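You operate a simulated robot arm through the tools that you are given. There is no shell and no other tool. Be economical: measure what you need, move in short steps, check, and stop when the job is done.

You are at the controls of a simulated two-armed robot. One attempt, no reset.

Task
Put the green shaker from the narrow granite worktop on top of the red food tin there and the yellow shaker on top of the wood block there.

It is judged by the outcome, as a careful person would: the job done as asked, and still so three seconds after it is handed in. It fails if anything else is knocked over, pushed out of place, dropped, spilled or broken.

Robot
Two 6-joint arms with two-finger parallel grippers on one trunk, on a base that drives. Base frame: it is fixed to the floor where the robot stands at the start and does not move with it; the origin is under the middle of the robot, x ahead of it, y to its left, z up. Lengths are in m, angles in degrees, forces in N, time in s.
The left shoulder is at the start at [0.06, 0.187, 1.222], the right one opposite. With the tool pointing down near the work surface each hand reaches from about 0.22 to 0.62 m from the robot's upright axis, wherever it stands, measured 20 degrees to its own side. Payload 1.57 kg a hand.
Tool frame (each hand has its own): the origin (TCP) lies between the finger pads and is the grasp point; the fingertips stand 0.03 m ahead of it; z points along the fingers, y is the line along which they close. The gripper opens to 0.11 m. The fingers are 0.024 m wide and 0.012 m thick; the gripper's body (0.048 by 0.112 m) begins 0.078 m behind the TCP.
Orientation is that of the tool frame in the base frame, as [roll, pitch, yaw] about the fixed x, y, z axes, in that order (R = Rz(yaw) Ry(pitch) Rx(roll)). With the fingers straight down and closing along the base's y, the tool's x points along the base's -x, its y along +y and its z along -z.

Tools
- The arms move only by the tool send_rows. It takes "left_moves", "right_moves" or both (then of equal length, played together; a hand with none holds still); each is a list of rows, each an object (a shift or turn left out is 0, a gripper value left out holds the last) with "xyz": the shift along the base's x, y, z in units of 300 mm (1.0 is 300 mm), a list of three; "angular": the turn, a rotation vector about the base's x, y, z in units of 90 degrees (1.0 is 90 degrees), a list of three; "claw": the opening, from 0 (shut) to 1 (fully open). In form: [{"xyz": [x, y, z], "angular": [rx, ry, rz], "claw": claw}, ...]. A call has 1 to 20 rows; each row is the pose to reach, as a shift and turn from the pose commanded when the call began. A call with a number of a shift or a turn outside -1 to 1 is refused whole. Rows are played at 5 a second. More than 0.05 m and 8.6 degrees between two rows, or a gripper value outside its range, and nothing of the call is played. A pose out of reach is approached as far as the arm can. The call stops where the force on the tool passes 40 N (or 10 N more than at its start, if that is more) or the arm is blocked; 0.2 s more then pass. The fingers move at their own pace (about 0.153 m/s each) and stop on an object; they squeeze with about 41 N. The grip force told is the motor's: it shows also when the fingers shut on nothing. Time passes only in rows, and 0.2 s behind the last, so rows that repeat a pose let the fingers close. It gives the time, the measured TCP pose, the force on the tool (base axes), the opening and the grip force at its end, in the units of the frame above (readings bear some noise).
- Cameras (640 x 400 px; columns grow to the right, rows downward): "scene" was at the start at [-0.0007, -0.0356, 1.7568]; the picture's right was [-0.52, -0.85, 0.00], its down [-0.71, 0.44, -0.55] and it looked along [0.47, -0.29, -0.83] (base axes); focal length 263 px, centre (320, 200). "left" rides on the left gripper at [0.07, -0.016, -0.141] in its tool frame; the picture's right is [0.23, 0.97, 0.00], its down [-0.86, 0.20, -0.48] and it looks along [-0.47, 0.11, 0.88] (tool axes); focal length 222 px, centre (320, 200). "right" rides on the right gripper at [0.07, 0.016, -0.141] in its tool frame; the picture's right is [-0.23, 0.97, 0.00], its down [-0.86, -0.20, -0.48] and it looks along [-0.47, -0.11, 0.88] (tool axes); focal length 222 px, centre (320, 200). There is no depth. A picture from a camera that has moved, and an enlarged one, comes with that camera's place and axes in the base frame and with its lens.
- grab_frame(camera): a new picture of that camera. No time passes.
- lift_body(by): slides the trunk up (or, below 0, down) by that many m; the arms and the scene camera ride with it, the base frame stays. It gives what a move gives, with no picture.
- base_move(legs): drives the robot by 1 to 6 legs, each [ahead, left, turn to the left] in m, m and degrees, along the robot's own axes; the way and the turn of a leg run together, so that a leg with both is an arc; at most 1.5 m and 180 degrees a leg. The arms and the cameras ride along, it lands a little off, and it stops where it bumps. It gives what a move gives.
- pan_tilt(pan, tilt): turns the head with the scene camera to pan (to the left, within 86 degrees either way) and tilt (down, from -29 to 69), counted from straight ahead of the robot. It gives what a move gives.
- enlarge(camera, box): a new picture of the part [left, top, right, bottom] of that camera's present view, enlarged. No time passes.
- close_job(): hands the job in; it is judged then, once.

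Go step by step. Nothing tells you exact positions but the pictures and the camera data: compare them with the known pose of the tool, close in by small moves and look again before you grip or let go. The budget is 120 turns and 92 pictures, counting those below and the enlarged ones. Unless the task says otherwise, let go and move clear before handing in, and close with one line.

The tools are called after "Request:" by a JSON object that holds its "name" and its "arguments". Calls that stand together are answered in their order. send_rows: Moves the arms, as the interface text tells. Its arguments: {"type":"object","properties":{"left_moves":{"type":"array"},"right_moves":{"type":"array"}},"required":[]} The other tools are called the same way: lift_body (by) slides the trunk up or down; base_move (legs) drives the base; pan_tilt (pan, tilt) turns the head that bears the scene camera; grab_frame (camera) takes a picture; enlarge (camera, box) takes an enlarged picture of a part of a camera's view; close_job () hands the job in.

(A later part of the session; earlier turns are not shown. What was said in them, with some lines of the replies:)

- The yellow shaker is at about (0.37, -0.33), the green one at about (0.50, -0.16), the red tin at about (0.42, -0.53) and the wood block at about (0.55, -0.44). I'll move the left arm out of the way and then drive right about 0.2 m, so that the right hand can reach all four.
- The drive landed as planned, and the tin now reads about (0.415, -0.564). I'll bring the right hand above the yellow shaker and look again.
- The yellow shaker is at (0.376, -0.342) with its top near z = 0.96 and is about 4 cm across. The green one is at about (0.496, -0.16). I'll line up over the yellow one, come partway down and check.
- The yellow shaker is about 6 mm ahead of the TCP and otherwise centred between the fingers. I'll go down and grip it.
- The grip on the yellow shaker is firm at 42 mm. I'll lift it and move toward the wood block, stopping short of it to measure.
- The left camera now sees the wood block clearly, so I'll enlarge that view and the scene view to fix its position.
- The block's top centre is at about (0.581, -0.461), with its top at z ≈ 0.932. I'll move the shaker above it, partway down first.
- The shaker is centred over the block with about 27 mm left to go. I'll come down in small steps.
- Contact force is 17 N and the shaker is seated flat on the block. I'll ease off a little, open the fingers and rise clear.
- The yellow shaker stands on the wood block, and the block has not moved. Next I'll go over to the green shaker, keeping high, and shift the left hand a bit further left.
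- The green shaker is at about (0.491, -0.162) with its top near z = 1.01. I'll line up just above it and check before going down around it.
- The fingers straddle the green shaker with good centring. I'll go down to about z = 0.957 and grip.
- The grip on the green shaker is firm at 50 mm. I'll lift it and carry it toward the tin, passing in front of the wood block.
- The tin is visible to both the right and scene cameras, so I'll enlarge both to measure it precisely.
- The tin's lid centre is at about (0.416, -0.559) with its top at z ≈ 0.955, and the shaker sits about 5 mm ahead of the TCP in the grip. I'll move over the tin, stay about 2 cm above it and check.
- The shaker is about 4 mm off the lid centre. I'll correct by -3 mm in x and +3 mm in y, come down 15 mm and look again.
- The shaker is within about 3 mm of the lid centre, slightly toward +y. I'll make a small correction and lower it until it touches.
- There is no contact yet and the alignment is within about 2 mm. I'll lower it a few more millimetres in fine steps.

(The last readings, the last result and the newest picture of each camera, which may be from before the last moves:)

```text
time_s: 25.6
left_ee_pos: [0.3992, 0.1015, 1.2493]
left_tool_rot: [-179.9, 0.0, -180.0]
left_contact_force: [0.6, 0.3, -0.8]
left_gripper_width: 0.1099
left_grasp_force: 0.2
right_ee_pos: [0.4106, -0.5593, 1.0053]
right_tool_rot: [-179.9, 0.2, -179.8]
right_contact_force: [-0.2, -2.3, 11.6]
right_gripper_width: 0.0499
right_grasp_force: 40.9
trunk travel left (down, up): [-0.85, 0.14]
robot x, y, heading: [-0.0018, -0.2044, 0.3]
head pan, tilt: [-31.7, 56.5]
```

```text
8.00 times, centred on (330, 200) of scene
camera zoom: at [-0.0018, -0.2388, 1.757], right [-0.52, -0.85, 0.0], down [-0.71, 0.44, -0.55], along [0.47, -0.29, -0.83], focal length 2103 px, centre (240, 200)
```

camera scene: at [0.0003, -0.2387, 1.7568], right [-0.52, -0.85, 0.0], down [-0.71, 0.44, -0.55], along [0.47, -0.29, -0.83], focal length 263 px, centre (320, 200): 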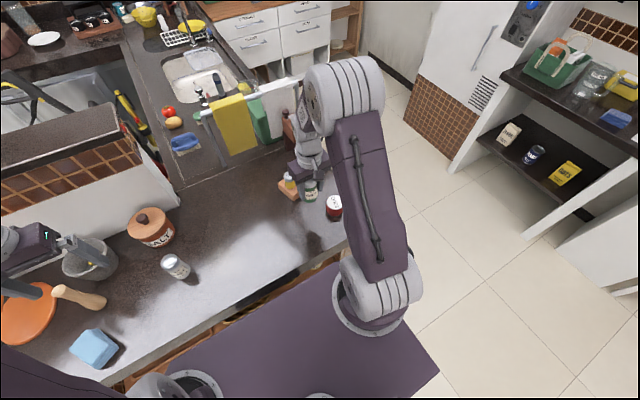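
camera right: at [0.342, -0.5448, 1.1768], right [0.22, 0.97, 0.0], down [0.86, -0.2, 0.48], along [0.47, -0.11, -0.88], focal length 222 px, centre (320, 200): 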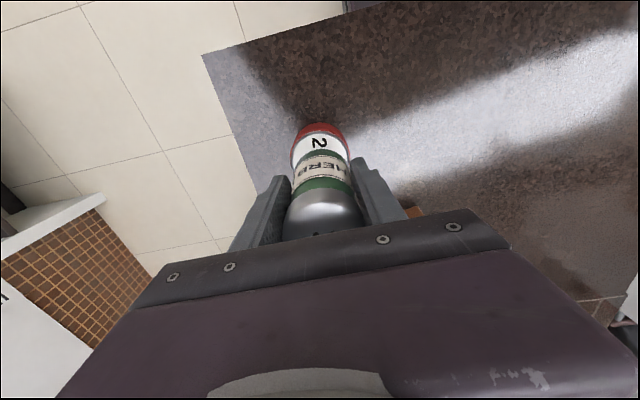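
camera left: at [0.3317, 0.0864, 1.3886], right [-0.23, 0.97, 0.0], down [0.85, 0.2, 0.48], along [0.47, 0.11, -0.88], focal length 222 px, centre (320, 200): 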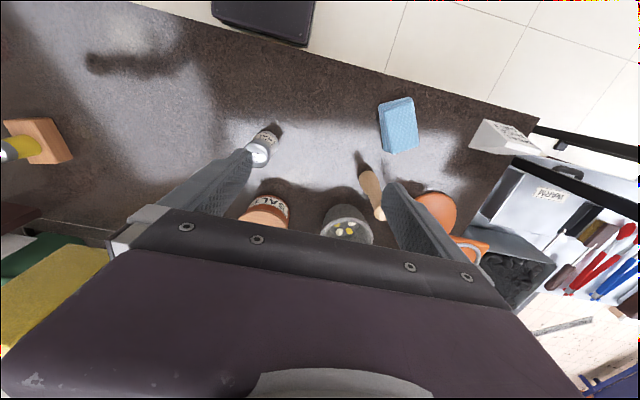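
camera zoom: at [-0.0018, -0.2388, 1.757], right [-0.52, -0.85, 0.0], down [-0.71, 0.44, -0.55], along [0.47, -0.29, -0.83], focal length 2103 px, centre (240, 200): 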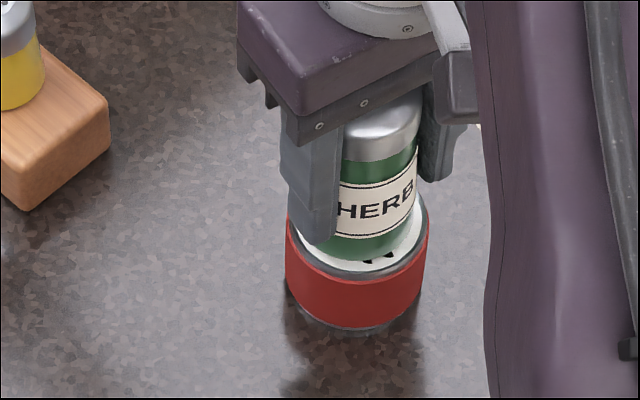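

Contact force is 12 N and the shaker sits on the lid, inside the rim. I'll ease off slightly, open and rise straight up.

Request:
{"name": "send_rows", "arguments": {"right_moves": [{"xyz": [0, 0, 0.004]}, {"xyz": [0, 0, 0.004], "claw": 0.6}, {"xyz": [0, 0, 0.004], "claw": 0.85}, {"xyz": [0, 0, 0.004], "claw": 0.85}, {"xyz": [0, 0, 0.004], "claw": 0.85}, {"xyz": [0, 0, 0.1]}, {"xyz": [0, 0, 0.22]}, {"xyz": [0, 0, 0.36]}, {"xyz": [0, 0, 0.5]}, {"xyz": [0, 0, 0.6]}, {"xyz": [0, 0, 0.6]}]}}

Request:
{"name": "grab_frame", "arguments": {"camera": "right"}}

Request:
{"name": "enlarge", "arguments": {"camera": "scene", "box": [270, 150, 382, 220]}}

```text
time_s: 28.0
left_ee_pos: [0.4016, 0.1012, 1.248]
left_tool_rot: [-179.8, 0.0, -179.8]
left_contact_force: [0.8, 0.6, -0.7]
left_gripper_width: 0.1097
left_grasp_force: 0.0
right_ee_pos: [0.409, -0.5585, 1.1843]
right_tool_rot: [180.0, 0.1, -179.8]
right_contact_force: [-0.9, 0.5, -0.3]
right_gripper_width: 0.0935
right_grasp_force: 0.1
trunk travel left (down, up): [-0.85, 0.14]
robot x, y, heading: [0.0005, -0.2055, -0.0]
head pan, tilt: [-31.7, 56.5]
```

```text
50 pictures are left
camera right: at [0.3403, -0.5437, 1.3254], right [0.22, 0.97, 0.0], down [0.86, -0.2, 0.48], along [0.47, -0.11, -0.88], focal length 222 px, centre (320, 200)
```

right: 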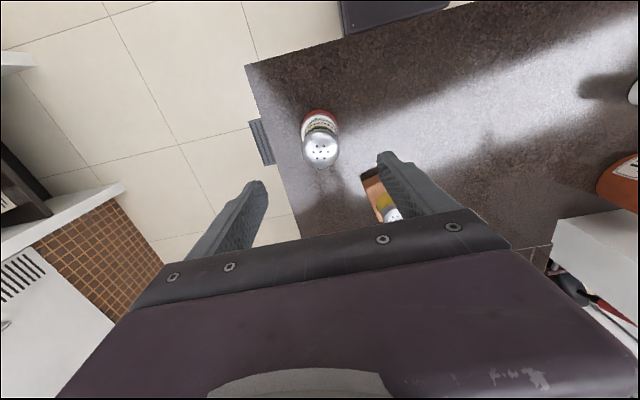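

```text
5.71 times, centred on (326, 185) of scene
camera zoom: at [0.0003, -0.2398, 1.7568], right [-0.52, -0.85, 0.0], down [-0.71, 0.44, -0.55], along [0.47, -0.29, -0.83], focal length 1502 px, centre (286, 286)
```

zoom: 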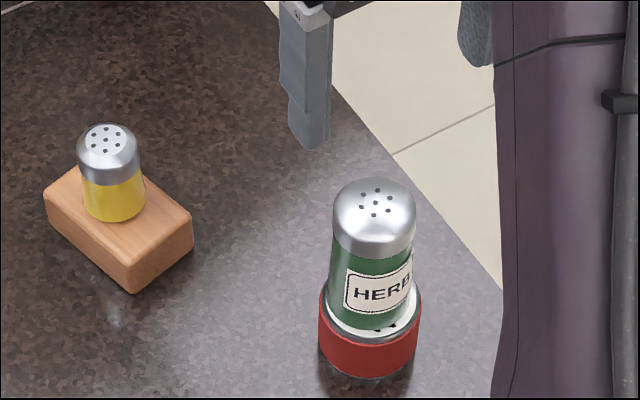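

Both shakers are standing upright on their targets, and the hand is clear above them, so I'm handing the job in.

Request:
{"name": "close_job", "arguments": {}}

```text
The job is handed in.
```

The green shaker is standing on the red food tin and the yellow shaker is on the wood block; the last pictures showed both upright and nothing else disturbed.
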